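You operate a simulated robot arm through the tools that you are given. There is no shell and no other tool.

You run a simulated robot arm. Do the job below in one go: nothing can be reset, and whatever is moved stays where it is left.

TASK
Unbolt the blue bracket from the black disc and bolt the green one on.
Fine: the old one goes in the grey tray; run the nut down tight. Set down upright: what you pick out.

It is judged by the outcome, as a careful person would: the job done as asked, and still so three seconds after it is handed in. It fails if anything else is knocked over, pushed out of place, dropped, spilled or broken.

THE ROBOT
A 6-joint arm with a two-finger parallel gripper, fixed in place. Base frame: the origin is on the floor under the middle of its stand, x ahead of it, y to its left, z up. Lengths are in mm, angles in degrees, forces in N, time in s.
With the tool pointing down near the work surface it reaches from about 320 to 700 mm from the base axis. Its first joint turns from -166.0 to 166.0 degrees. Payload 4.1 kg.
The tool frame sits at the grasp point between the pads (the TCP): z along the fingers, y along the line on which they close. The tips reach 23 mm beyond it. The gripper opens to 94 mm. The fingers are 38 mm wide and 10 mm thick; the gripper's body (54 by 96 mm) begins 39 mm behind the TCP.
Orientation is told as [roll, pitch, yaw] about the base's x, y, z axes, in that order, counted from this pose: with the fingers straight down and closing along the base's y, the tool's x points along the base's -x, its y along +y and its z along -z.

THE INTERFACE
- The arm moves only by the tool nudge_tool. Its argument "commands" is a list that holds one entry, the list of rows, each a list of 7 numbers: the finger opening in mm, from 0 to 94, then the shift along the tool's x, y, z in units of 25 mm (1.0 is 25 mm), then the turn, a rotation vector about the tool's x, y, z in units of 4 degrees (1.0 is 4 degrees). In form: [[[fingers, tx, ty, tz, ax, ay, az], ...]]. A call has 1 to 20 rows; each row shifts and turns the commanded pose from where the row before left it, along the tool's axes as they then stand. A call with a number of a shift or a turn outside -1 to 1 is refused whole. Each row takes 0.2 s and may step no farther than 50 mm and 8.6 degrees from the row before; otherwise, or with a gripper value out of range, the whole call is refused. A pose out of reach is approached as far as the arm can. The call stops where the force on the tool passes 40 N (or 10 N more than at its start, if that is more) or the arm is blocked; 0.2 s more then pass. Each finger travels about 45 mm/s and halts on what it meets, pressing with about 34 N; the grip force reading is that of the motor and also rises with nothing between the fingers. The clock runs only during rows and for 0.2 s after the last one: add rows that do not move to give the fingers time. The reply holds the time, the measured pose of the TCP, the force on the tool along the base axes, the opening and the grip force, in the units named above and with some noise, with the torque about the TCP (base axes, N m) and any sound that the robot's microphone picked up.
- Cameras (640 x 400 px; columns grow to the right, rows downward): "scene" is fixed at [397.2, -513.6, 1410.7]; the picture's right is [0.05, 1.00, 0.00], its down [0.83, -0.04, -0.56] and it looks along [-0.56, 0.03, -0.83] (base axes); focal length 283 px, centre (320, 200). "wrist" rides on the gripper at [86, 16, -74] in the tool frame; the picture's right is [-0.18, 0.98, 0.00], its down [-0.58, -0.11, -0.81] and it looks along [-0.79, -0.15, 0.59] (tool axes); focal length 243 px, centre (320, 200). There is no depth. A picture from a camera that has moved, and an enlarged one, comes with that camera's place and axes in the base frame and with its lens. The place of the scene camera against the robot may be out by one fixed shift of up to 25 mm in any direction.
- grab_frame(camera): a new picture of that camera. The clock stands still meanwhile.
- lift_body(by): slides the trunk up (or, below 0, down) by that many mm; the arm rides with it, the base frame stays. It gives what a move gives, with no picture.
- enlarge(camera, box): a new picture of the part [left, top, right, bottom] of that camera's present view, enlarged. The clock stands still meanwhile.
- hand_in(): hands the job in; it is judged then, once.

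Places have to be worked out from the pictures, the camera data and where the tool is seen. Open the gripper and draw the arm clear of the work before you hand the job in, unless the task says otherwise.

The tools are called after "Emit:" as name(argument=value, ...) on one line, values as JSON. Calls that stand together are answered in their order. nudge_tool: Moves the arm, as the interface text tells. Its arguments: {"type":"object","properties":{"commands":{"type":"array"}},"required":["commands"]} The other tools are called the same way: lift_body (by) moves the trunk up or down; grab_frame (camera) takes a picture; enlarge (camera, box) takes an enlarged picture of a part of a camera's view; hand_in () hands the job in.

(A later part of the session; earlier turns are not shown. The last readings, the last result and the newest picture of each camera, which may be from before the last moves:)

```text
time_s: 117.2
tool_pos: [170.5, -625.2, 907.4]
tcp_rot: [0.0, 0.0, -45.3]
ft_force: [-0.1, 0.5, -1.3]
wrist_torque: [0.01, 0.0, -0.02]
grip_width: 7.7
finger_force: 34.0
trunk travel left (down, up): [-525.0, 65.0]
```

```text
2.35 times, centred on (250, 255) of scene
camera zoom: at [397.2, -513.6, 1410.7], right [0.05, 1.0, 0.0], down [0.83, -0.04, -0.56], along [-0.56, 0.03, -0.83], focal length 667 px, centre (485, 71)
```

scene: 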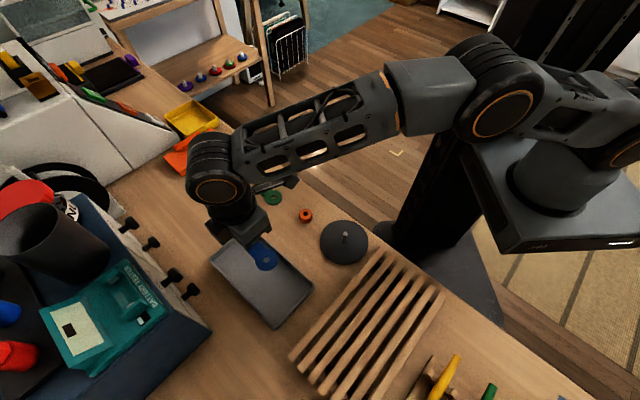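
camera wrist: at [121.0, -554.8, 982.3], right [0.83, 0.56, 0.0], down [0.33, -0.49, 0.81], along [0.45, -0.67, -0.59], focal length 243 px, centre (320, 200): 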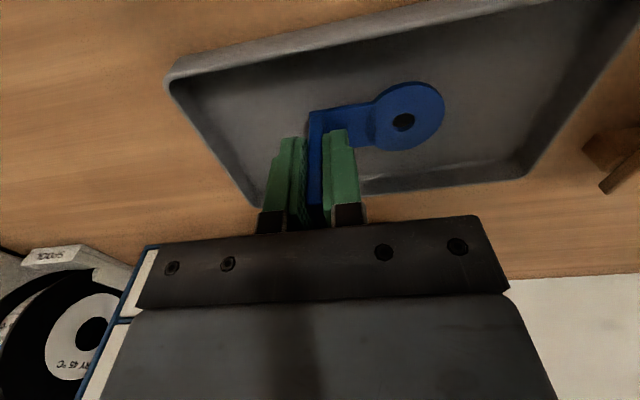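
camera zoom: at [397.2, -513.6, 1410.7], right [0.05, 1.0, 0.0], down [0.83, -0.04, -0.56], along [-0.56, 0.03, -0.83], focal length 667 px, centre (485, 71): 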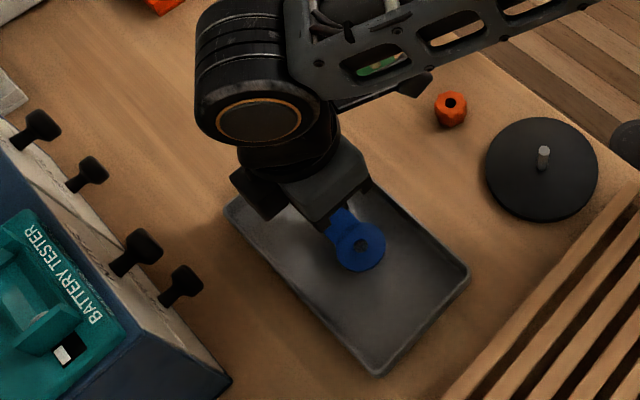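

Centred in the tray with the plate about 10 mm above its floor. Feeling down in 1 mm steps.

Emit:
nudge_tool(commands=[[[0, 0, 0, 0.04, 0, 0, 0], [0, 0, 0, 0.04, 0, 0, 0], [0, 0, 0, 0.04, 0, 0, 0], [0, 0, 0, 0.04, 0, 0, 0], [0, 0, 0, 0.04, 0, 0, 0], [0, 0, 0, 0.04, 0, 0, 0]]])

Emit:
nudge_tool(commands=[[[0, 0, 0, 0.04, 0, 0, 0], [0, 0, 0, 0.04, 0, 0, 0]]])

```text
time_s: 118.6
tool_pos: [170.3, -626.6, 901.0]
tcp_rot: [0.0, 0.1, -45.4]
ft_force: [0.0, 0.3, -1.1]
wrist_torque: [0.0, 0.04, -0.01]
grip_width: 7.5
finger_force: 33.9
trunk travel left (down, up): [-525.0, 65.0]
```

```text
time_s: 119.2
tool_pos: [170.0, -625.6, 897.2]
tcp_rot: [-0.1, 0.0, -45.3]
ft_force: [-0.5, 0.0, -1.6]
wrist_torque: [-0.03, 0.03, 0.04]
grip_width: 7.7
finger_force: 33.2
trunk travel left (down, up): [-525.0, 65.0]
```

No contact yet (TCP ≈ 899). Continuing in 1 mm steps, two at a time.

Emit:
nudge_tool(commands=[[[0, 0, 0, 0.04, 0, 0, 0], [0, 0, 0, 0.04, 0, 0, 0]]])

Emit:
nudge_tool(commands=[[[0, 0, 0, 0.04, 0, 0, 0]]])

Emit:
grab_frame(camera="wrist")

```text
time_s: 119.8
tool_pos: [170.4, -626.6, 897.8]
tcp_rot: [0.0, 0.0, -45.4]
ft_force: [-0.7, 0.4, -1.0]
wrist_torque: [0.04, 0.03, -0.03]
grip_width: 7.6
finger_force: 34.7
trunk travel left (down, up): [-525.0, 65.0]
```

```text
time_s: 120.2
tool_pos: [170.9, -625.6, 895.5]
tcp_rot: [0.0, 0.0, -45.3]
ft_force: [-0.2, 0.2, 1.0]
wrist_torque: [-0.03, 0.05, 0.02]
grip_width: 7.9
finger_force: 33.7
trunk travel left (down, up): [-525.0, 65.0]
```

```text
taken
camera wrist: at [120.7, -554.6, 971.4], right [0.83, 0.56, 0.0], down [0.33, -0.49, 0.81], along [0.45, -0.67, -0.59], focal length 243 px, centre (320, 200)
```

wrist: 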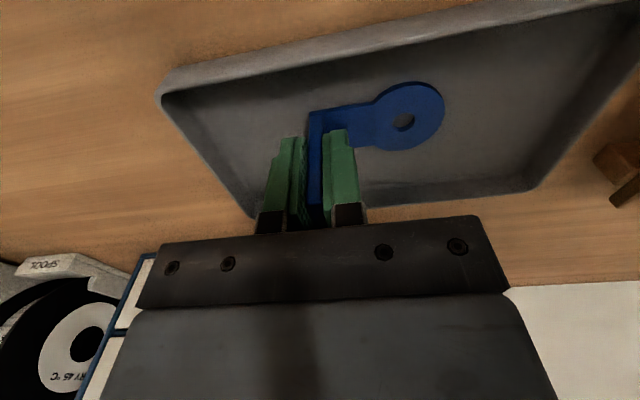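

Vertical force rose from -1.3 to +1.0, so contact is just starting at TCP ≈ 897.4. One more millimetre to confirm.

Emit:
nudge_tool(commands=[[[0, 0, 0, 0.03, 0, 0, 0], [0, 0, 0, 0, 0, 0, 0]]])

```text
time_s: 120.8
tool_pos: [170.6, -625.3, 895.4]
tcp_rot: [0.0, 0.0, -45.3]
ft_force: [0.6, -1.6, 3.9]
wrist_torque: [-0.01, -0.07, -0.03]
grip_width: 7.9
finger_force: 34.1
trunk travel left (down, up): [-525.0, 65.0]
```

The bracket is resting on the tray floor (≈5 N). Opening gently to 24 mm and checking it stands before withdrawing.

Emit:
nudge_tool(commands=[[[12, 0, 0, 0, 0, 0, 0], [24, 0, 0, 0, 0, 0, 0], [24, 0, 0, 0, 0, 0, 0]]])

Emit:
enlarge(camera="wrist", box=[240, 60, 480, 230])

```text
time_s: 121.6
tool_pos: [170.3, -625.6, 894.6]
tcp_rot: [0.1, 0.1, -45.3]
ft_force: [-0.2, -0.1, 0.2]
wrist_torque: [0.02, -0.03, -0.05]
grip_width: 23.8
finger_force: 0.1
trunk travel left (down, up): [-525.0, 65.0]
```

```text
2.35 times, centred on (360, 145) of wrist
camera zoom: at [120.4, -554.4, 970.6], right [0.83, 0.56, 0.0], down [0.33, -0.49, 0.81], along [0.45, -0.67, -0.59], focal length 571 px, centre (226, 329)
```

zoom: 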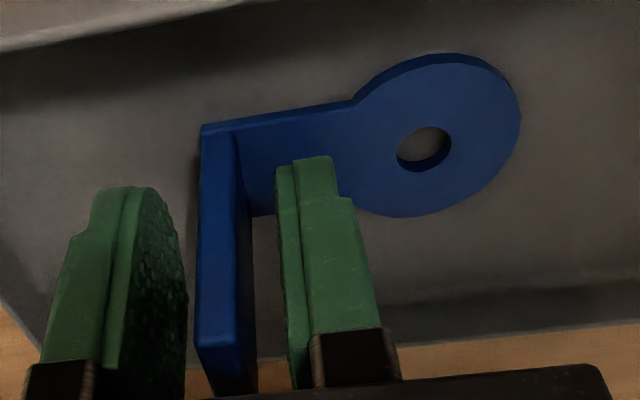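

The blue bracket stands upright on its plate in the tray. Withdrawing straight up 88 mm, then moving across to look at the green bracket from above ≈[-10, -615].

Emit:
nudge_tool(commands=[[[24, 0, 0, -0.2, 0, 0, 0], [24, 0, 0, -0.4, 0, 0, 0], [24, 0, 0, -0.6, 0, 0, 0], [24, 0, 0, -0.8, 0, 0, 0], [24, 0, 0, -0.8, 0, 0, 0], [24, 0, 0, -0.72, 0, 0, 0], [24, 0, 0, 0, 0, 0, 0]]])

Emit:
grab_frame(camera="wrist")

Emit:
nudge_tool(commands=[[[32, 0.675, -0.596, 0, 0, 0, 0], [32, 0.675, -0.596, 0, 0, 0, 0], [32, 0.675, -0.596, 0, 0, 0, 0], [32, 0.675, -0.596, 0, 0, 0, 0], [32, 0.675, -0.596, 0, 0, 0, 0], [32, 0.675, -0.596, 0, 0, 0, 0], [32, 0.675, -0.596, 0, 0, 0, 0], [32, 0.675, -0.596, 0, 0, 0, 0], [32, 0, 0, 0, 0, 0, 0]]])

Emit:
grab_frame(camera="wrist")

Emit:
enlarge(camera="wrist", box=[220, 0, 420, 150])

Emit:
grab_frame(camera="scene")

```text
time_s: 123.2
tool_pos: [168.8, -625.1, 983.0]
tcp_rot: [0.1, 0.0, -45.3]
ft_force: [0.8, 0.1, -0.1]
wrist_torque: [0.0, -0.01, -0.04]
grip_width: 23.9
finger_force: 0.0
trunk travel left (down, up): [-525.0, 65.0]
```

```text
taken
camera wrist: at [120.5, -554.1, 1058.6], right [0.83, 0.56, 0.0], down [0.33, -0.49, 0.81], along [0.45, -0.67, -0.59], focal length 243 px, centre (320, 200)
```

wrist: 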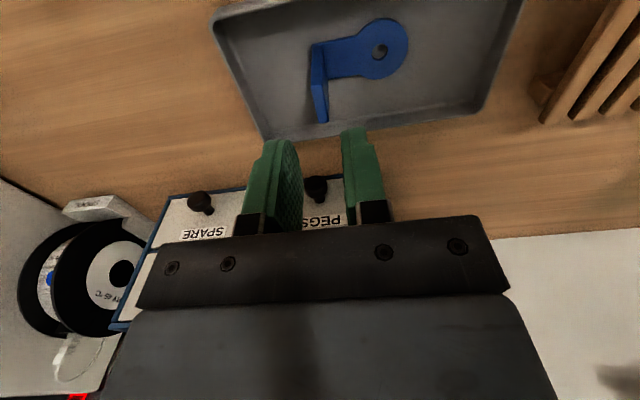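

```text
time_s: 125.2
tool_pos: [-9.7, -614.3, 981.5]
tcp_rot: [0.0, 0.1, -45.2]
ft_force: [-0.1, 0.4, 0.9]
wrist_torque: [0.0, -0.01, -0.01]
grip_width: 31.9
finger_force: 0.1
trunk travel left (down, up): [-525.0, 65.0]
```

```text
taken
camera wrist: at [-59.0, -542.7, 1058.5], right [0.83, 0.56, 0.0], down [0.33, -0.49, 0.81], along [0.45, -0.67, -0.59], focal length 243 px, centre (320, 200)
```

wrist: 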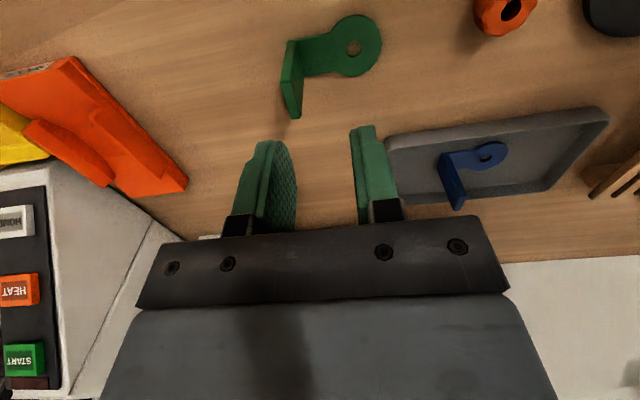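

```text
2.67 times, centred on (320, 75) of wrist
camera zoom: at [-59.0, -542.7, 1058.5], right [0.83, 0.56, 0.0], down [0.33, -0.49, 0.81], along [0.45, -0.67, -0.59], focal length 647 px, centre (320, 533)
```

zoom: 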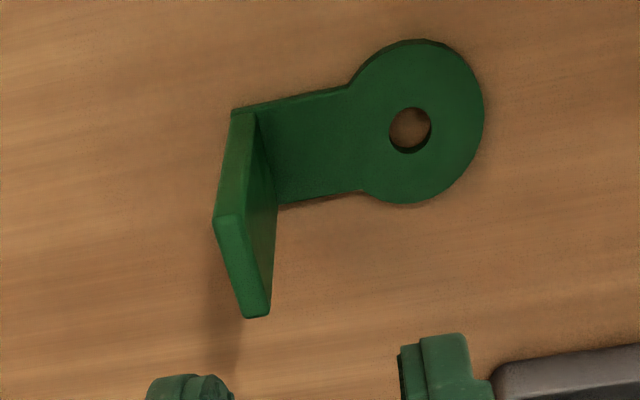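

```text
taken
```

scene: 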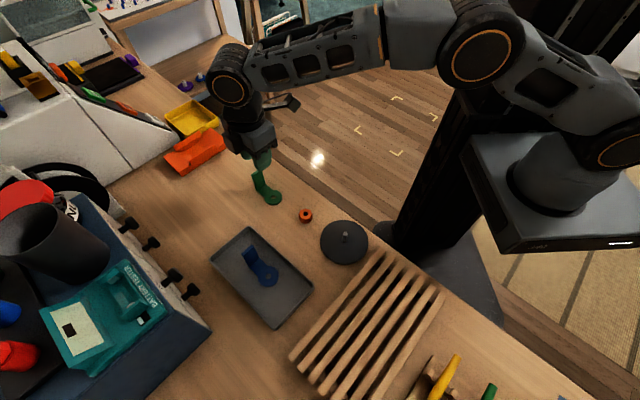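

The green bracket stands upright with its wall parallel to the pads at this yaw; wall centre is at about tool (4.5, -17.6). Shifting over it and descending so the tips are ≈10 mm above the wall top (z≈919).

Emit:
nudge_tool(commands=[[[32, 0.18, -0.704, 0, 0, 0, 0], [32, 0, 0, 0.42, 0, 0, 0], [32, 0, 0, 0.42, 0, 0, 0], [32, 0, 0, 0.42, 0, 0, 0], [32, 0, 0, 0, 0, 0, 0]]])

Emit:
enlarge(camera="wrist", box=[220, 30, 440, 230])

Emit:
grab_frame(camera="wrist")

```text
time_s: 126.4
tool_pos: [-25.5, -622.7, 950.8]
tcp_rot: [-0.1, -0.1, -45.3]
ft_force: [-0.3, 0.7, -0.1]
wrist_torque: [0.02, 0.04, -0.03]
grip_width: 31.9
finger_force: 0.0
trunk travel left (down, up): [-525.0, 65.0]
```

```text
2.00 times, centred on (330, 130) of wrist
camera zoom: at [-75.3, -551.5, 1026.5], right [0.83, 0.56, 0.0], down [0.33, -0.49, 0.81], along [0.45, -0.67, -0.59], focal length 485 px, centre (300, 340)
```

zoom: 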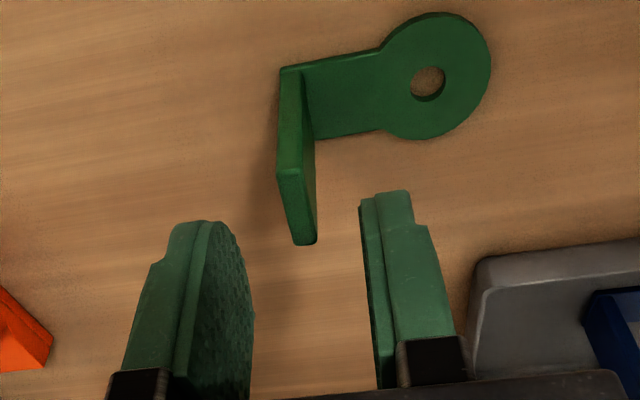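

```text
taken
camera wrist: at [-75.3, -551.5, 1026.5], right [0.83, 0.56, 0.0], down [0.33, -0.49, 0.81], along [0.45, -0.67, -0.59], focal length 243 px, centre (320, 200)
```

wrist: 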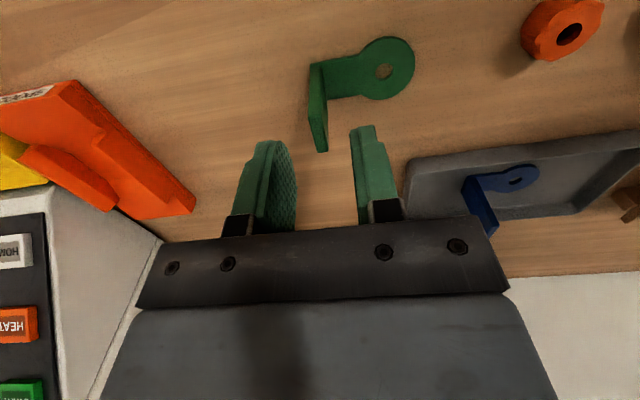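

The wall top is centred between the pads within a fraction of a millimetre. Descending 55 mm to the same relative grip height as on the blue one (tips ≈13 mm above its plate).

Emit:
nudge_tool(commands=[[[32, 0.04, 0, 0.5, 0, 0, 0], [32, 0, 0, 0.5, 0, 0, 0], [32, 0, 0, 0.5, 0, 0, 0], [32, 0, 0, 0.4, 0, 0, 0], [32, 0, 0, 0.32, 0, 0, 0], [32, 0, 0, 0, 0, 0, 0]]])

Emit:
enlarge(camera="wrist", box=[220, 60, 460, 230])

```text
time_s: 127.8
tool_pos: [-26.9, -622.1, 895.4]
tcp_rot: [0.0, -0.1, -45.2]
ft_force: [-0.2, -0.7, -0.4]
wrist_torque: [0.01, 0.01, -0.02]
grip_width: 31.8
finger_force: 0.1
trunk travel left (down, up): [-525.0, 65.0]
```

```text
2.35 times, centred on (340, 145) of wrist
camera zoom: at [-76.0, -551.1, 971.5], right [0.83, 0.56, 0.0], down [0.33, -0.49, 0.81], along [0.45, -0.67, -0.59], focal length 571 px, centre (273, 329)
```

zoom: 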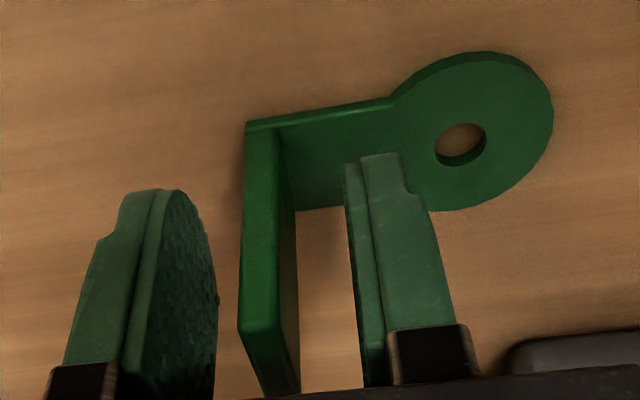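

Both pads straddle the green wall evenly. Closing, then a reference view of ring and hole in the gripper frame.

Emit:
nudge_tool(commands=[[[0, 0, 0, 0, 0, 0, 0], [0, 0, 0, 0, 0, 0, 0], [0, 0, 0, 0, 0, 0, 0], [0, 0, 0, 0, 0, 0, 0]]])

Emit:
nudge_tool(commands=[[[0, 0, 0, -0.2, 0, 0, 0], [0, 0, 0, -0.4, 0, 0, 0], [0, 0, 0, -0.6, 0, 0, 0], [0, 0, 0, -0.8, 0, 0, 0], [0, 0, 0, -0.8, 0, 0, 0], [0, 0, 0, 0, 0, 0, 0]]])

Emit:
enlarge(camera="wrist", box=[290, 60, 470, 210])

Emit:
grab_frame(camera="wrist")

```text
time_s: 128.8
tool_pos: [-26.3, -621.6, 896.7]
tcp_rot: [0.1, -0.1, -45.3]
ft_force: [-0.1, -0.8, 0.6]
wrist_torque: [-0.01, 0.01, -0.05]
grip_width: 7.7
finger_force: 34.0
trunk travel left (down, up): [-525.0, 65.0]
```

```text
time_s: 130.2
tool_pos: [-25.3, -622.6, 966.7]
tcp_rot: [0.0, 0.0, -45.3]
ft_force: [-0.3, -0.1, -1.3]
wrist_torque: [0.01, 0.02, -0.01]
grip_width: 7.8
finger_force: 34.3
trunk travel left (down, up): [-525.0, 65.0]
```

```text
2.67 times, centred on (380, 135) of wrist
camera zoom: at [-75.4, -550.8, 1042.0], right [0.83, 0.56, 0.0], down [0.33, -0.49, 0.81], along [0.45, -0.67, -0.59], focal length 647 px, centre (160, 373)
```

zoom: 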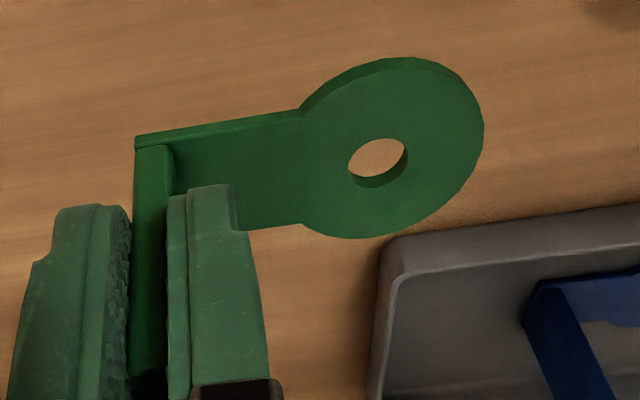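

```text
taken
camera wrist: at [-75.4, -550.8, 1042.0], right [0.83, 0.56, 0.0], down [0.33, -0.49, 0.81], along [0.45, -0.67, -0.59], focal length 243 px, centre (320, 200)
```

wrist: 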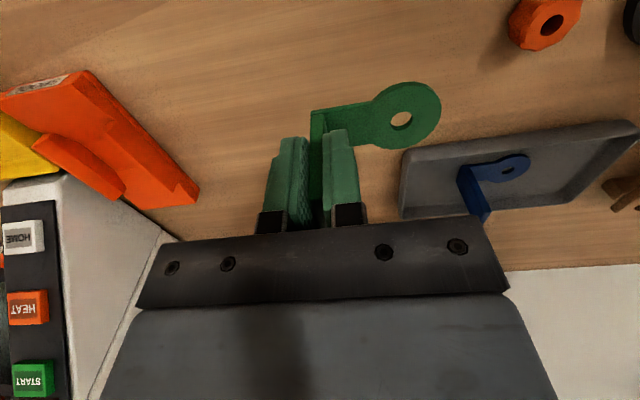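

The green bracket is gripped (7.7 mm) and lifted level. By comparison with the blue reference, its hole sits ≈[-3.4, 45.5] in the tool frame. I'll raise 10 mm, traverse to the disc, and turn 90° counter-clockwise to yaw 44.7, matching the old bracket's orientation, staying ≈40 mm above the stud.

Emit:
nudge_tool(commands=[[[0, 0, 0, -0.4, 0, 0, 0], [0, -0.098, 0.97, 0, 0, 0, 0], [0, -0.098, 0.97, 0, 0, 0, 0], [0, -0.098, 0.97, 0, 0, 0, 0], [0, -0.098, 0.97, 0, 0, 0, 0], [0, -0.098, 0.97, 0, 0, 0, 0], [0, -0.098, 0.97, 0, 0, 0, 0], [0, -0.098, 0.97, 0, 0, 0, 0], [0, -0.098, 0.97, 0, 0, 0, 0], [0, -0.098, 0.97, 0, 0, 0, 0], [0, -0.098, 0.97, 0, 0, 0, 0], [0, 0, 0, 0, 0, 0, -1], [0, 0, 0, 0, 0, 0, -1], [0, 0, 0, 0, 0, 0, -1], [0, 0, 0, 0, 0, 0, -1], [0, 0, 0, 0, 0, 0, -1], [0, 0, 0, 0, 0, 0, -1], [0, 0, 0, 0, 0, 0, -1], [0, 0, 0, 0, 0, 0, -1], [0, 0, 0, 0, 0, 0, -1]]])

Emit:
nudge_tool(commands=[[[0, 0, 0, 0, 0, 0, -1], [0, 0, 0, 0, 0, 0, -1], [0, 0, 0, 0, 0, 0, -1], [0, 0, 0, 0, 0, 0, -1], [0, 0, 0, 0, 0, 0, -1], [0, 0, 0, 0, 0, 0, -1], [0, 0, 0, 0, 0, 0, -1], [0, 0, 0, 0, 0, 0, -1], [0, 0, 0, 0, 0, 0, -1], [0, 0, 0, 0, 0, 0, -1], [0, 0, 0, 0, 0, 0, -1], [0, 0, 0, 0, 0, 0, -1], [0, 0, 0, 0, 0, 0, -1], [0, 0, 0, 0, 0, 0, -0.5], [0, 0, 0, 0, 0, 0, 0]]])

Emit:
grab_frame(camera="wrist")

Emit:
enlarge(camera="wrist", box=[290, 0, 490, 170])

Emit:
grab_frame(camera="scene")

```text
time_s: 134.4
tool_pos: [162.8, -469.6, 975.4]
tcp_rot: [0.0, 0.1, -9.2]
ft_force: [-0.3, -0.4, -1.5]
wrist_torque: [0.0, -0.01, 0.0]
grip_width: 7.7
finger_force: 34.1
trunk travel left (down, up): [-525.0, 65.0]
```

```text
time_s: 137.6
tool_pos: [163.6, -469.7, 976.7]
tcp_rot: [0.1, 0.0, 44.8]
ft_force: [-0.2, -1.0, -0.3]
wrist_torque: [-0.07, -0.01, 0.01]
grip_width: 7.8
finger_force: 34.0
trunk travel left (down, up): [-525.0, 65.0]
```

```text
taken
camera wrist: at [90.2, -520.8, 1051.5], right [-0.56, 0.83, 0.0], down [0.49, 0.33, 0.81], along [0.67, 0.45, -0.59], focal length 243 px, centre (320, 200)
```

wrist: 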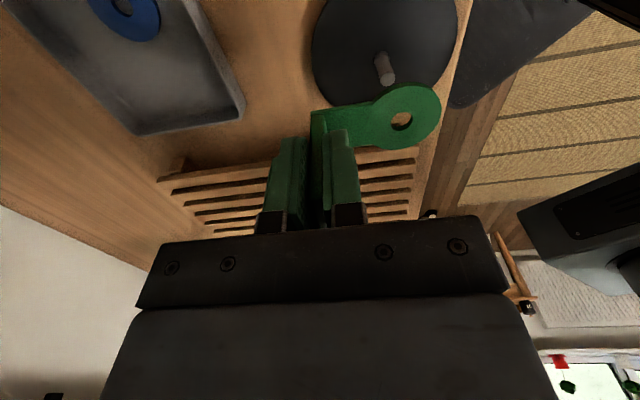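

```text
2.35 times, centred on (390, 85) of wrist
camera zoom: at [90.2, -520.8, 1051.5], right [-0.56, 0.83, 0.0], down [0.49, 0.33, 0.81], along [0.67, 0.45, -0.59], focal length 571 px, centre (155, 471)
```

zoom: 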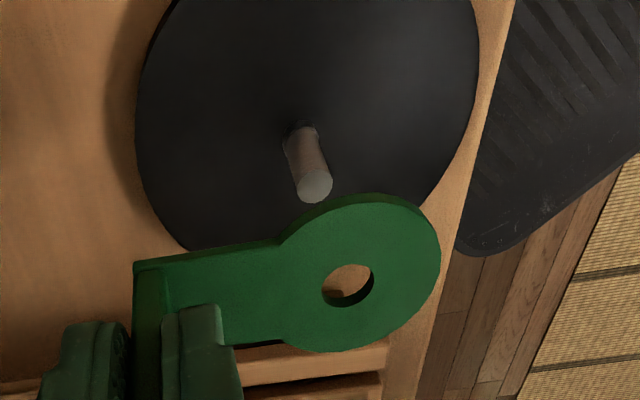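

```text
taken
```

scene: 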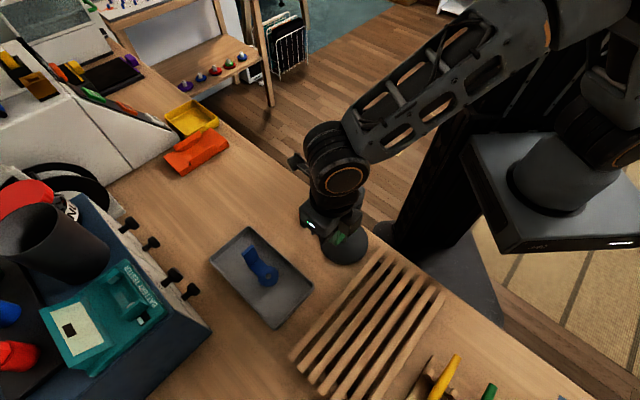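

The hole and stud nearly line up by calculation (within ≈0.6 mm). Descending 34 mm so the plate is a few mm above the stud tip, to check alignment directly through the hole.

Emit:
nudge_tool(commands=[[[0, 0, 0, 0.4, 0, 0, 0], [0, 0, 0, 0.4, 0, 0, 0], [0, 0, 0, 0.4, 0, 0, 0], [0, 0, 0, 0.16, 0, 0, 0], [0, 0, 0, 0, 0, 0, 0]]])

Emit:
enlarge(camera="wrist", box=[340, 70, 460, 170])

Emit:
enlarge(camera="scene", box=[310, 200, 390, 270])

```text
time_s: 138.8
tool_pos: [163.3, -468.9, 941.6]
tcp_rot: [-0.1, 0.1, 44.7]
ft_force: [-0.1, 0.2, -2.0]
wrist_torque: [-0.02, -0.04, -0.06]
grip_width: 7.6
finger_force: 34.2
trunk travel left (down, up): [-525.0, 65.0]
```

```text
4.00 times, centred on (400, 120) of wrist
camera zoom: at [90.4, -520.7, 1017.1], right [-0.56, 0.83, 0.0], down [0.49, 0.33, 0.81], along [0.67, 0.45, -0.59], focal length 970 px, centre (0, 520)
```

zoom: 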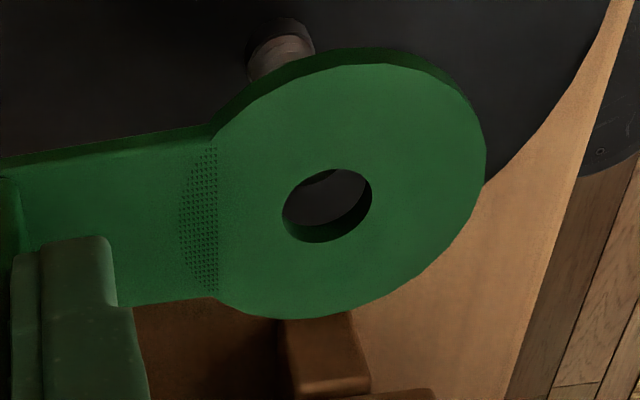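

```text
5.71 times, centred on (350, 235) of scene
camera zoom: at [397.2, -513.6, 1410.7], right [0.05, 1.0, 0.0], down [0.83, -0.04, -0.56], along [-0.56, 0.03, -0.83], focal length 1619 px, centre (149, 0)
```

zoom: 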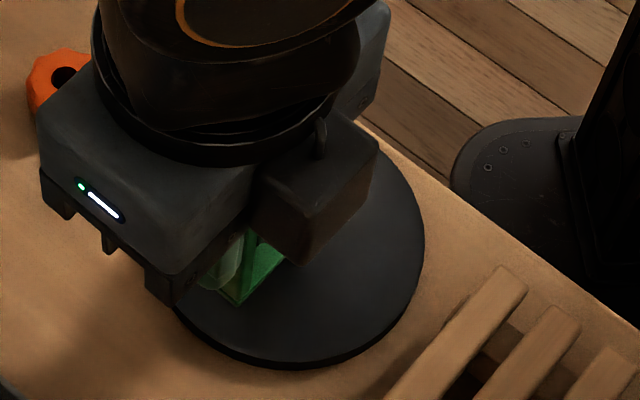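

The stud is visible partly behind the ring and a sliver of it at the upper edge of the hole. I'll enlarge the hole strongly to measure the offset before lowering.

Emit:
enlarge(camera="wrist", box=[362, 70, 410, 135])

Emit:
nudge_tool(commands=[[[0, 0, 0, 0.08, 0, 0, 0], [0, 0, 0, 0, 0, 0, 0]]])

Emit:
enlarge(camera="wrist", box=[362, 70, 410, 135])

```text
6.15 times, centred on (386, 102) of wrist
camera zoom: at [90.4, -520.7, 1017.1], right [-0.56, 0.83, 0.0], down [0.49, 0.33, 0.81], along [0.67, 0.45, -0.59], focal length 1493 px, centre (-86, 800)
```

zoom: 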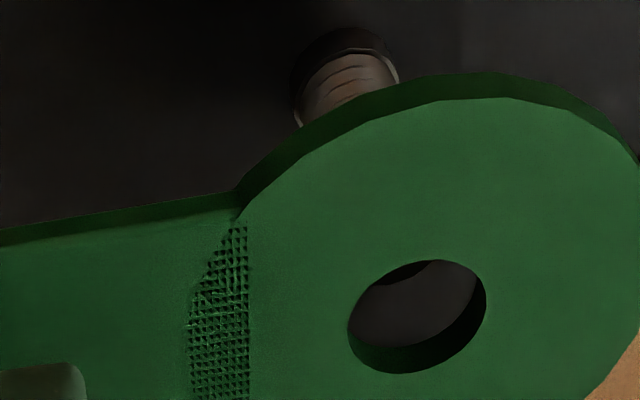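

```text
time_s: 139.4
tool_pos: [164.0, -468.9, 940.8]
tcp_rot: [0.1, -0.1, 44.8]
ft_force: [0.2, 0.1, -0.9]
wrist_torque: [-0.01, -0.02, 0.03]
grip_width: 7.6
finger_force: 34.0
trunk travel left (down, up): [-525.0, 65.0]
```

```text
6.15 times, centred on (386, 102) of wrist
camera zoom: at [90.5, -520.7, 1015.4], right [-0.56, 0.83, 0.0], down [0.49, 0.33, 0.81], along [0.67, 0.45, -0.59], focal length 1493 px, centre (-86, 800)
```

zoom: 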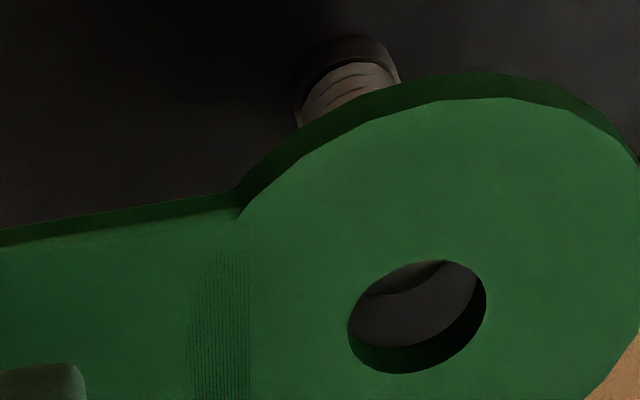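

The stud tip is now visible through the hole, slightly up in the picture as expected while still ≈5 mm below the plate. I'll descend 3.5 mm more (still above contact) and compare the tip with the hole's lower rim.

Emit:
nudge_tool(commands=[[[0, 0, 0, 0.07, 0, 0, 0], [0, 0, 0, 0.07, 0, 0, 0], [0, 0, 0, 0, 0, 0, 0]]])

Emit:
enlarge(camera="wrist", box=[368, 90, 416, 135])

```text
time_s: 140.2
tool_pos: [163.9, -470.0, 937.4]
tcp_rot: [-0.1, 0.0, 44.7]
ft_force: [0.0, 0.1, -0.7]
wrist_torque: [-0.03, 0.0, -0.01]
grip_width: 7.5
finger_force: 33.7
trunk travel left (down, up): [-525.0, 65.0]
```

```text
8.89 times, centred on (392, 112) of wrist
camera zoom: at [90.5, -520.9, 1012.1], right [-0.56, 0.83, 0.0], down [0.49, 0.33, 0.81], along [0.67, 0.45, -0.59], focal length 2157 px, centre (-320, 978)
```

zoom: 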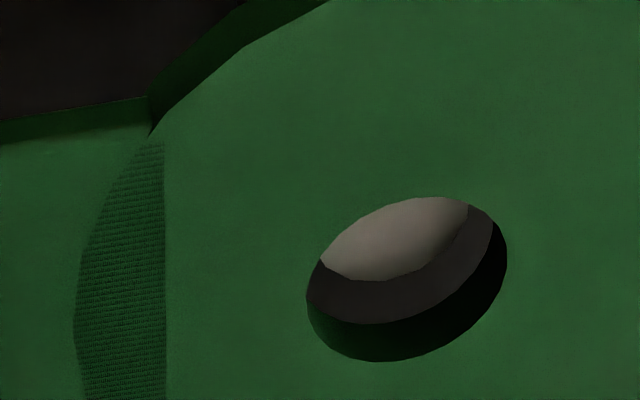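

Now the stud tip is clearly inside the hole outline; hole and stud agree within ≈0.5 mm for the estimated 2 mm gap. Descending 2 mm more and re-checking force and view.

Emit:
nudge_tool(commands=[[[0, 0, 0, 0.04, 0, 0, 0], [0, 0, 0, 0.04, 0, 0, 0], [0, 0, 0, 0, 0, 0, 0]]])

Emit:
enlarge(camera="wrist", box=[368, 90, 416, 135])

```text
time_s: 141.0
tool_pos: [162.1, -468.4, 935.6]
tcp_rot: [0.0, 0.1, 44.7]
ft_force: [0.5, -0.3, -1.0]
wrist_torque: [-0.03, 0.0, 0.01]
grip_width: 7.7
finger_force: 34.7
trunk travel left (down, up): [-525.0, 65.0]
```

```text
8.89 times, centred on (392, 112) of wrist
camera zoom: at [90.4, -520.8, 1010.1], right [-0.56, 0.83, 0.0], down [0.49, 0.33, 0.81], along [0.67, 0.45, -0.59], focal length 2157 px, centre (-320, 978)
```

zoom: 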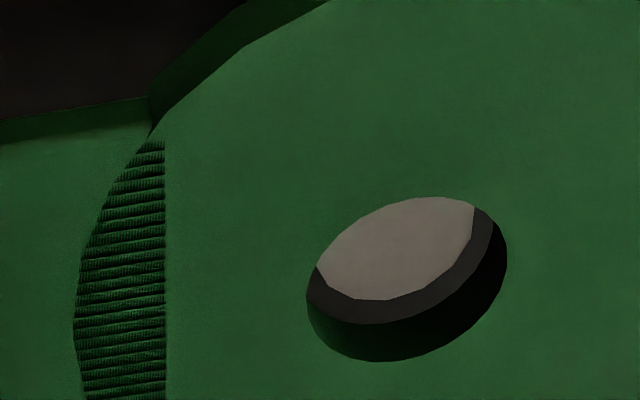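

Still no contact and the tip is closing in concentrically. Another 1.5 mm down.

Emit:
nudge_tool(commands=[[[0, 0, 0, 0.03, 0, 0, 0], [0, 0, 0, 0.03, 0, 0, 0], [0, 0, 0, 0, 0, 0, 0]]])

Emit:
enlarge(camera="wrist", box=[368, 90, 416, 135])

```text
time_s: 141.8
tool_pos: [162.5, -469.8, 932.9]
tcp_rot: [0.0, 0.0, 44.7]
ft_force: [-0.6, 1.2, -0.7]
wrist_torque: [0.02, -0.01, -0.04]
grip_width: 7.8
finger_force: 34.1
trunk travel left (down, up): [-525.0, 65.0]
```

```text
8.89 times, centred on (392, 112) of wrist
camera zoom: at [90.3, -520.6, 1008.5], right [-0.56, 0.83, 0.0], down [0.49, 0.33, 0.81], along [0.67, 0.45, -0.59], focal length 2157 px, centre (-320, 978)
```

zoom: 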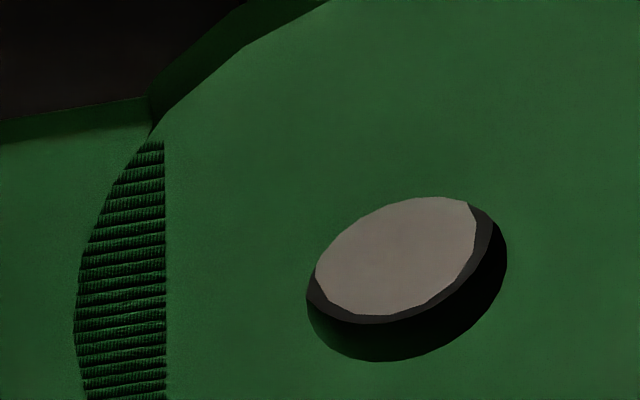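

Tip almost fills the lower rim and force is still ≈0. Continuing down 1.5 mm, watching for contact.

Emit:
nudge_tool(commands=[[[0, 0, 0, 0.03, 0, 0, 0], [0, 0, 0, 0.03, 0, 0, 0], [0, 0, 0, 0, 0, 0, 0]]])

Emit:
enlarge(camera="wrist", box=[368, 90, 416, 135])

```text
time_s: 142.6
tool_pos: [163.0, -470.4, 931.1]
tcp_rot: [0.0, 0.0, 44.8]
ft_force: [-0.2, 0.9, -1.2]
wrist_torque: [-0.03, -0.01, 0.01]
grip_width: 8.1
finger_force: 34.1
trunk travel left (down, up): [-525.0, 65.0]
```

```text
8.89 times, centred on (392, 112) of wrist
camera zoom: at [90.4, -520.6, 1007.0], right [-0.56, 0.83, 0.0], down [0.49, 0.33, 0.81], along [0.67, 0.45, -0.59], focal length 2157 px, centre (-320, 978)
```

zoom: 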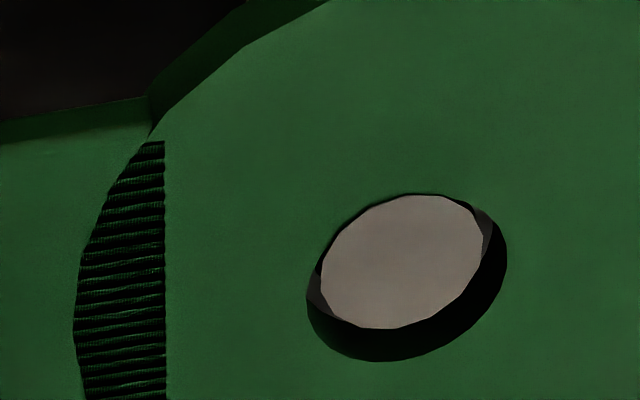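

The tip has entered the hole with no contact force. Continuing down 6 mm in 1 mm steps while watching side forces.

Emit:
nudge_tool(commands=[[[0, 0, 0, 0.04, 0, 0, 0], [0, 0, 0, 0.04, 0, 0, 0], [0, 0, 0, 0.04, 0, 0, 0], [0, 0, 0, 0, 0, 0, 0]]])

Emit:
nudge_tool(commands=[[[0, 0, 0, 0.04, 0, 0, 0], [0, 0, 0, 0.04, 0, 0, 0], [0, 0, 0, 0.04, 0, 0, 0], [0, 0, 0, 0, 0, 0, 0]]])

Emit:
enlarge(camera="wrist", box=[340, 80, 440, 160])

```text
time_s: 143.6
tool_pos: [162.7, -470.3, 927.9]
tcp_rot: [0.0, 0.0, 44.7]
ft_force: [0.5, -0.7, -1.2]
wrist_torque: [0.01, -0.03, 0.0]
grip_width: 7.6
finger_force: 33.9
trunk travel left (down, up): [-525.0, 65.0]
```

```text
time_s: 144.6
tool_pos: [163.3, -469.3, 925.5]
tcp_rot: [0.0, 0.0, 44.7]
ft_force: [-0.7, 0.0, -1.4]
wrist_torque: [-0.03, 0.0, 0.05]
grip_width: 7.7
finger_force: 33.9
trunk travel left (down, up): [-525.0, 65.0]
```

```text
5.00 times, centred on (390, 120) of wrist
camera zoom: at [90.2, -520.8, 1000.9], right [-0.56, 0.83, 0.0], down [0.49, 0.33, 0.81], along [0.67, 0.45, -0.59], focal length 1213 px, centre (-30, 600)
```

zoom: 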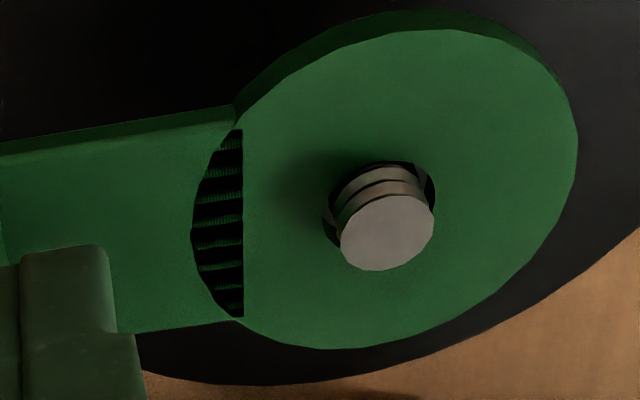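

The stud is cleanly through the hole, centred. Lowering 16 mm in 2 mm rows, then I'll feel for seating.

Emit:
nudge_tool(commands=[[[0, 0, 0, 0.08, 0, 0, 0], [0, 0, 0, 0.08, 0, 0, 0], [0, 0, 0, 0.08, 0, 0, 0], [0, 0, 0, 0.08, 0, 0, 0], [0, 0, 0, 0, 0, 0, 0]]])

Emit:
nudge_tool(commands=[[[0, 0, 0, 0.08, 0, 0, 0], [0, 0, 0, 0.08, 0, 0, 0], [0, 0, 0, 0.08, 0, 0, 0], [0, 0, 0, 0.08, 0, 0, 0], [0, 0, 0, 0, 0, 0, 0]]])

Emit:
enlarge(camera="wrist", box=[300, 60, 480, 210])

```text
time_s: 145.8
tool_pos: [164.3, -470.0, 917.2]
tcp_rot: [0.0, -0.1, 44.7]
ft_force: [-0.4, 0.2, -0.6]
wrist_torque: [-0.04, 0.0, -0.01]
grip_width: 7.5
finger_force: 34.1
trunk travel left (down, up): [-525.0, 65.0]
```

```text
time_s: 147.0
tool_pos: [163.9, -468.8, 909.1]
tcp_rot: [0.0, 0.0, 44.7]
ft_force: [0.3, 0.1, -1.3]
wrist_torque: [-0.01, -0.04, 0.0]
grip_width: 7.5
finger_force: 34.6
trunk travel left (down, up): [-525.0, 65.0]
```

```text
2.67 times, centred on (390, 135) of wrist
camera zoom: at [90.4, -520.7, 984.9], right [-0.56, 0.83, 0.0], down [0.49, 0.33, 0.81], along [0.67, 0.45, -0.59], focal length 647 px, centre (133, 373)
```

zoom: 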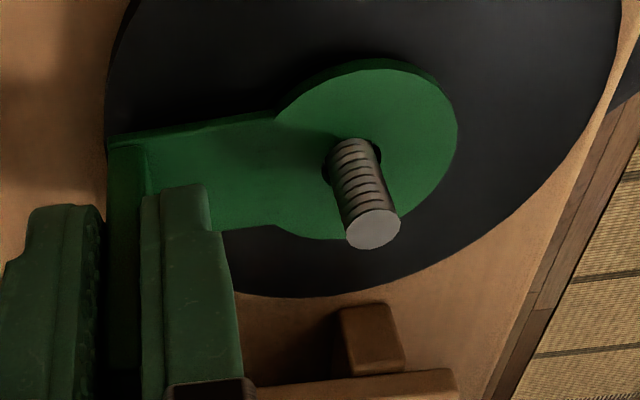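

Sliding freely with the stud centred; TCP ≈ 911. Now 1 mm steps, two at a time, to find seating on the disc.

Emit:
nudge_tool(commands=[[[0, 0, 0, 0.04, 0, 0, 0], [0, 0, 0, 0.04, 0, 0, 0], [0, 0, 0, 0, 0, 0, 0]]])

Emit:
nudge_tool(commands=[[[0, 0, 0, 0.04, 0, 0, 0], [0, 0, 0, 0.04, 0, 0, 0], [0, 0, 0, 0, 0, 0, 0]]])

```text
time_s: 147.8
tool_pos: [164.0, -469.3, 908.2]
tcp_rot: [0.1, 0.1, 44.7]
ft_force: [-0.6, -0.5, -1.2]
wrist_torque: [0.0, 0.02, -0.02]
grip_width: 7.8
finger_force: 34.2
trunk travel left (down, up): [-525.0, 65.0]
```

```text
time_s: 148.6
tool_pos: [163.4, -470.2, 906.4]
tcp_rot: [-0.2, 0.1, 44.7]
ft_force: [-0.8, -0.4, 3.6]
wrist_torque: [0.16, 0.01, 0.03]
grip_width: 7.6
finger_force: 33.9
trunk travel left (down, up): [-525.0, 65.0]
```

Contact at TCP ≈ 907: +3.6 N, so it is touching the disc. I'll check in pictures that the plate lies flat before releasing.

Emit:
enlarge(camera="wrist", box=[300, 60, 480, 210])

Emit:
nudge_tool(commands=[[[0, 0, 0, 0.02, 0, 0, 0], [0, 0, 0, 0, 0, 0, 0]]])

```text
2.67 times, centred on (390, 135) of wrist
camera zoom: at [90.4, -520.9, 981.6], right [-0.56, 0.83, 0.0], down [0.49, 0.33, 0.81], along [0.67, 0.45, -0.59], focal length 647 px, centre (133, 373)
```

zoom: 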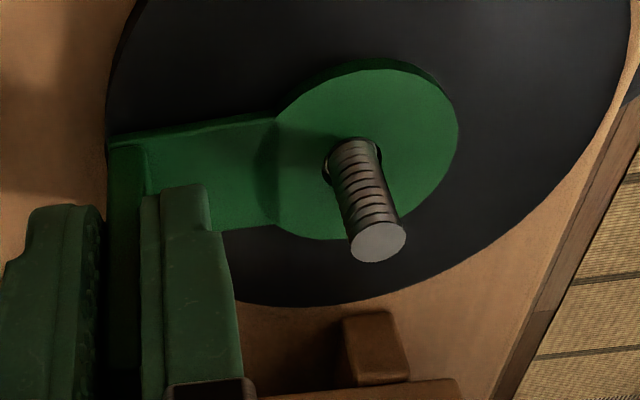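

```text
time_s: 149.2
tool_pos: [164.5, -469.6, 906.1]
tcp_rot: [-0.1, 0.0, 44.7]
ft_force: [1.2, -0.1, 11.0]
wrist_torque: [0.27, -0.04, -0.04]
grip_width: 7.6
finger_force: 34.2
trunk travel left (down, up): [-525.0, 65.0]
```

Force climbs stiffly (11 N), so the plate is seated. Relaxing 0.5 mm, then opening to 26 mm and checking that it sits flat.

Emit:
nudge_tool(commands=[[[0, 0, 0, -0.02, 0, 0, 0], [12, 0, 0, 0, 0, 0, 0], [26, 0, 0, 0, 0, 0, 0], [26, 0, 0, 0, 0, 0, 0]]])

Emit:
enlarge(camera="wrist", box=[240, 60, 480, 230])

```text
time_s: 150.2
tool_pos: [162.4, -470.4, 905.2]
tcp_rot: [0.0, -0.1, 44.7]
ft_force: [0.7, 0.4, 0.3]
wrist_torque: [0.01, 0.02, 0.02]
grip_width: 26.0
finger_force: 0.1
trunk travel left (down, up): [-525.0, 65.0]
```

```text
2.35 times, centred on (360, 145) of wrist
camera zoom: at [90.2, -520.8, 981.1], right [-0.56, 0.83, 0.0], down [0.49, 0.33, 0.81], along [0.67, 0.45, -0.59], focal length 571 px, centre (226, 329)
```

zoom: 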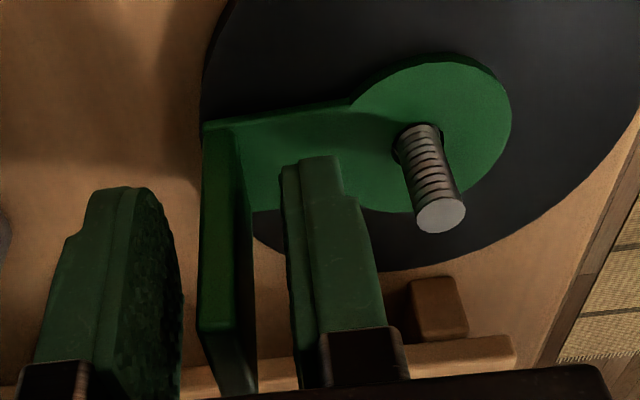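

The green bracket sits flat on the disc over the stud. Withdrawing straight up 78 mm, then moving to above the nut at ≈[70.2, -519.3], keeping yaw 44.7.

Emit:
nudge_tool(commands=[[[26, 0, 0, -0.2, 0, 0, 0], [26, 0, 0, -0.4, 0, 0, 0], [26, 0, 0, -0.6, 0, 0, 0], [26, 0, 0, -0.8, 0, 0, 0], [26, 0, 0, -0.8, 0, 0, 0], [26, 0, 0, -0.32, 0, 0, 0], [26, 0, 0, 0, 0, 0, 0]]])

Emit:
enlarge(camera="wrist", box=[230, 0, 430, 150])

Emit:
nudge_tool(commands=[[[40, 0.797, 0.249, 0, 0, 0, 0], [50, 0.797, 0.249, 0, 0, 0, 0], [50, 0.797, 0.249, 0, 0, 0, 0], [50, 0.797, 0.249, 0, 0, 0, 0], [50, 0.797, 0.249, 0, 0, 0, 0], [50, 0, 0, 0, 0, 0, 0]]])

Emit:
grab_frame(camera="wrist")

Emit:
enlarge(camera="scene", box=[230, 170, 400, 290])

```text
time_s: 151.8
tool_pos: [163.3, -470.0, 983.6]
tcp_rot: [-0.1, 0.0, 44.7]
ft_force: [0.0, -0.6, 0.6]
wrist_torque: [0.01, 0.0, -0.02]
grip_width: 26.1
finger_force: 0.0
trunk travel left (down, up): [-525.0, 65.0]
```

```text
2.67 times, centred on (330, 75) of wrist
camera zoom: at [90.1, -520.8, 1059.5], right [-0.56, 0.83, 0.0], down [0.49, 0.33, 0.81], along [0.67, 0.45, -0.59], focal length 647 px, centre (293, 533)
```

zoom: 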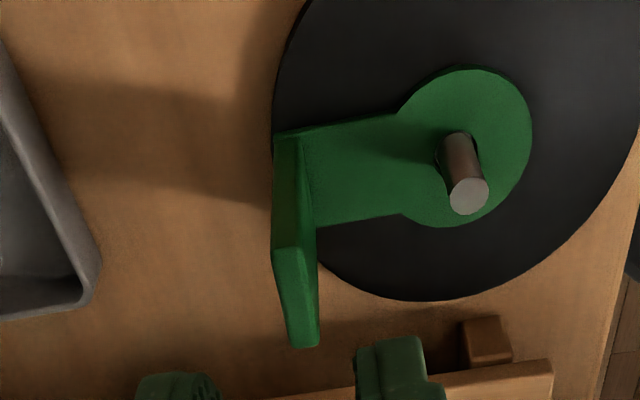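

```text
time_s: 153.2
tool_pos: [70.7, -518.3, 984.1]
tcp_rot: [0.1, 0.0, 44.8]
ft_force: [-0.4, 0.2, 0.4]
wrist_torque: [0.0, 0.01, 0.0]
grip_width: 49.9
finger_force: 0.0
trunk travel left (down, up): [-525.0, 65.0]
```

```text
taken
camera wrist: at [-2.2, -569.2, 1059.1], right [-0.56, 0.83, 0.0], down [0.49, 0.33, 0.81], along [0.67, 0.45, -0.59], focal length 243 px, centre (320, 200)
```

wrist: 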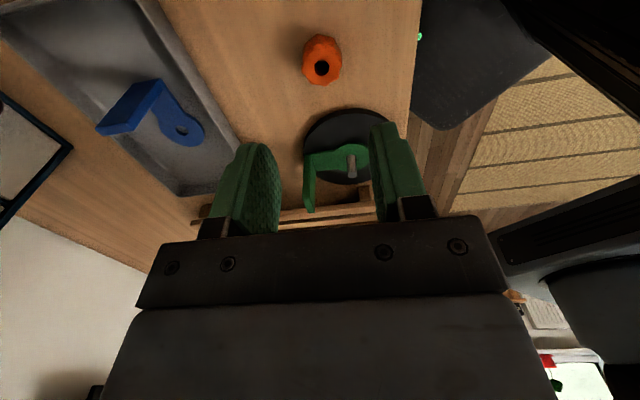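

```text
3.33 times, centred on (315, 230) of scene
camera zoom: at [397.2, -513.6, 1410.7], right [0.05, 1.0, 0.0], down [0.83, -0.04, -0.56], along [-0.56, 0.03, -0.83], focal length 944 px, centre (337, 100)
```

zoom: 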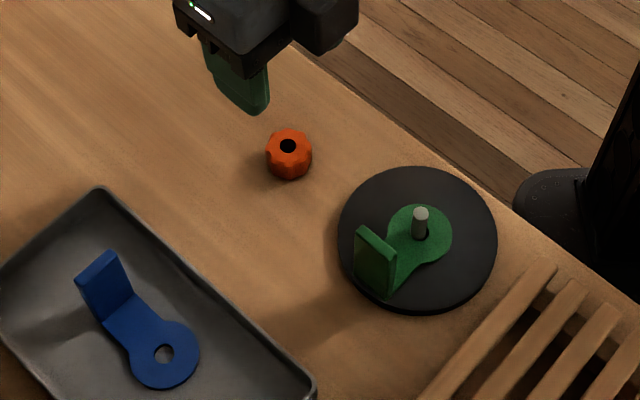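

Blue stands upright in the tray, green sits on the disc, and the nut is exactly under the tool axis. Descending 80 mm first (tips ≈10 mm above the nut), then checking.

Emit:
nudge_tool(commands=[[[50, 0, 0, 0.8, 0, 0, 0], [50, 0, 0, 0.8, 0, 0, 0], [50, 0, 0, 0.8, 0, 0, 0], [50, 0, 0, 0.8, 0, 0, 0], [50, 0, 0, 0, 0, 0, 0]]])

Emit:
enlarge(camera="wrist", box=[200, 60, 440, 230])

```text
time_s: 154.4
tool_pos: [71.1, -517.9, 904.2]
tcp_rot: [0.0, -0.1, 44.8]
ft_force: [-0.5, -0.5, -0.7]
wrist_torque: [-0.02, 0.02, 0.01]
grip_width: 49.9
finger_force: 0.0
trunk travel left (down, up): [-525.0, 65.0]
```

```text
2.35 times, centred on (320, 145) of wrist
camera zoom: at [-2.0, -569.0, 979.2], right [-0.56, 0.83, 0.0], down [0.49, 0.33, 0.81], along [0.67, 0.45, -0.59], focal length 571 px, centre (320, 329)
```

zoom: 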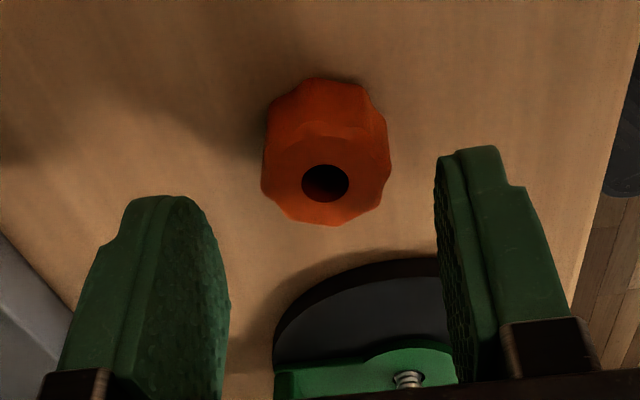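

The nut's hole is 1.2 mm to +tool-y; correcting that and descending 22 mm around it.

Emit:
nudge_tool(commands=[[[50, 0, 0.047, 0, 0, 0, 0], [50, 0, 0, 0.3, 0, 0, 0], [50, 0, 0, 0.3, 0, 0, 0], [50, 0, 0, 0.27, 0, 0, 0], [50, 0, 0, 0, 0, 0, 0]]])

Emit:
enlarge(camera="wrist", box=[200, 80, 440, 240])

```text
time_s: 155.6
tool_pos: [70.1, -515.9, 881.4]
tcp_rot: [0.1, 0.0, 44.7]
ft_force: [1.2, 0.1, 0.2]
wrist_torque: [0.04, 0.02, 0.01]
grip_width: 50.0
finger_force: 0.0
trunk travel left (down, up): [-525.0, 65.0]
```

```text
2.50 times, centred on (320, 160) of wrist
camera zoom: at [-2.9, -567.9, 957.2], right [-0.56, 0.83, 0.0], down [0.49, 0.33, 0.81], along [0.67, 0.45, -0.59], focal length 606 px, centre (320, 300)
```

zoom: 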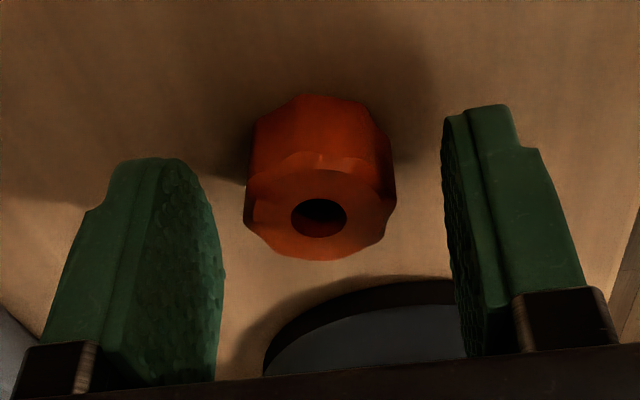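

Centred and at the same relative height as the original grip. Closing on the nut and lifting it.

Emit:
nudge_tool(commands=[[[20, 0, 0, 0, 0, 0, 0], [20, 0, 0, 0, 0, 0, 0], [20, 0, 0, 0, 0, 0, 0], [20, 0, 0, 0, 0, 0, 0]]])

Emit:
enlarge(camera="wrist", box=[200, 80, 440, 240])

Emit:
nudge_tool(commands=[[[20, 0, 0, -0.4, 0, 0, 0], [20, 0, 0, -0.8, 0, 0, 0], [20, 0, 0, -0.8, 0, 0, 0], [20, 0, 0, -0.8, 0, 0, 0], [20, 0, 0, 0, 0, 0, 0]]])

Emit:
enlarge(camera="wrist", box=[200, 80, 440, 240])

```text
time_s: 156.6
tool_pos: [69.8, -516.2, 881.5]
tcp_rot: [0.0, 0.0, 44.7]
ft_force: [0.6, -0.6, 0.3]
wrist_torque: [0.02, 0.01, 0.0]
grip_width: 31.0
finger_force: 34.1
trunk travel left (down, up): [-525.0, 65.0]
```

```text
2.50 times, centred on (320, 160) of wrist
camera zoom: at [-2.9, -567.9, 957.3], right [-0.56, 0.83, 0.0], down [0.49, 0.33, 0.81], along [0.67, 0.45, -0.59], focal length 606 px, centre (320, 300)
```

zoom: 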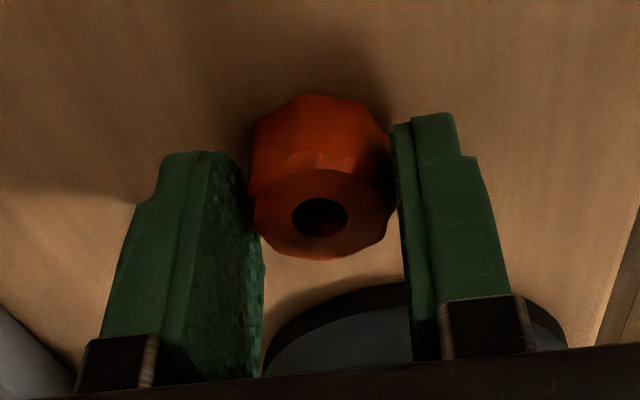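

```text
time_s: 157.8
tool_pos: [69.4, -516.2, 950.9]
tcp_rot: [0.0, 0.0, 44.7]
ft_force: [0.4, -0.8, -0.7]
wrist_torque: [0.01, 0.0, 0.01]
grip_width: 31.2
finger_force: 33.5
trunk travel left (down, up): [-525.0, 65.0]
```

```text
2.50 times, centred on (320, 160) of wrist
camera zoom: at [-2.7, -567.4, 1027.4], right [-0.56, 0.83, 0.0], down [0.49, 0.33, 0.81], along [0.67, 0.45, -0.59], focal length 606 px, centre (320, 300)
```

zoom: 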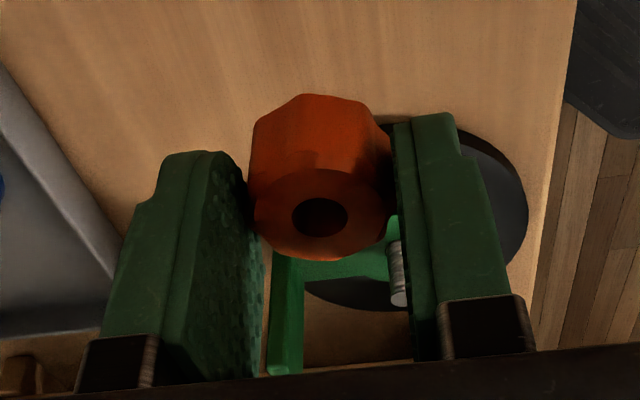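

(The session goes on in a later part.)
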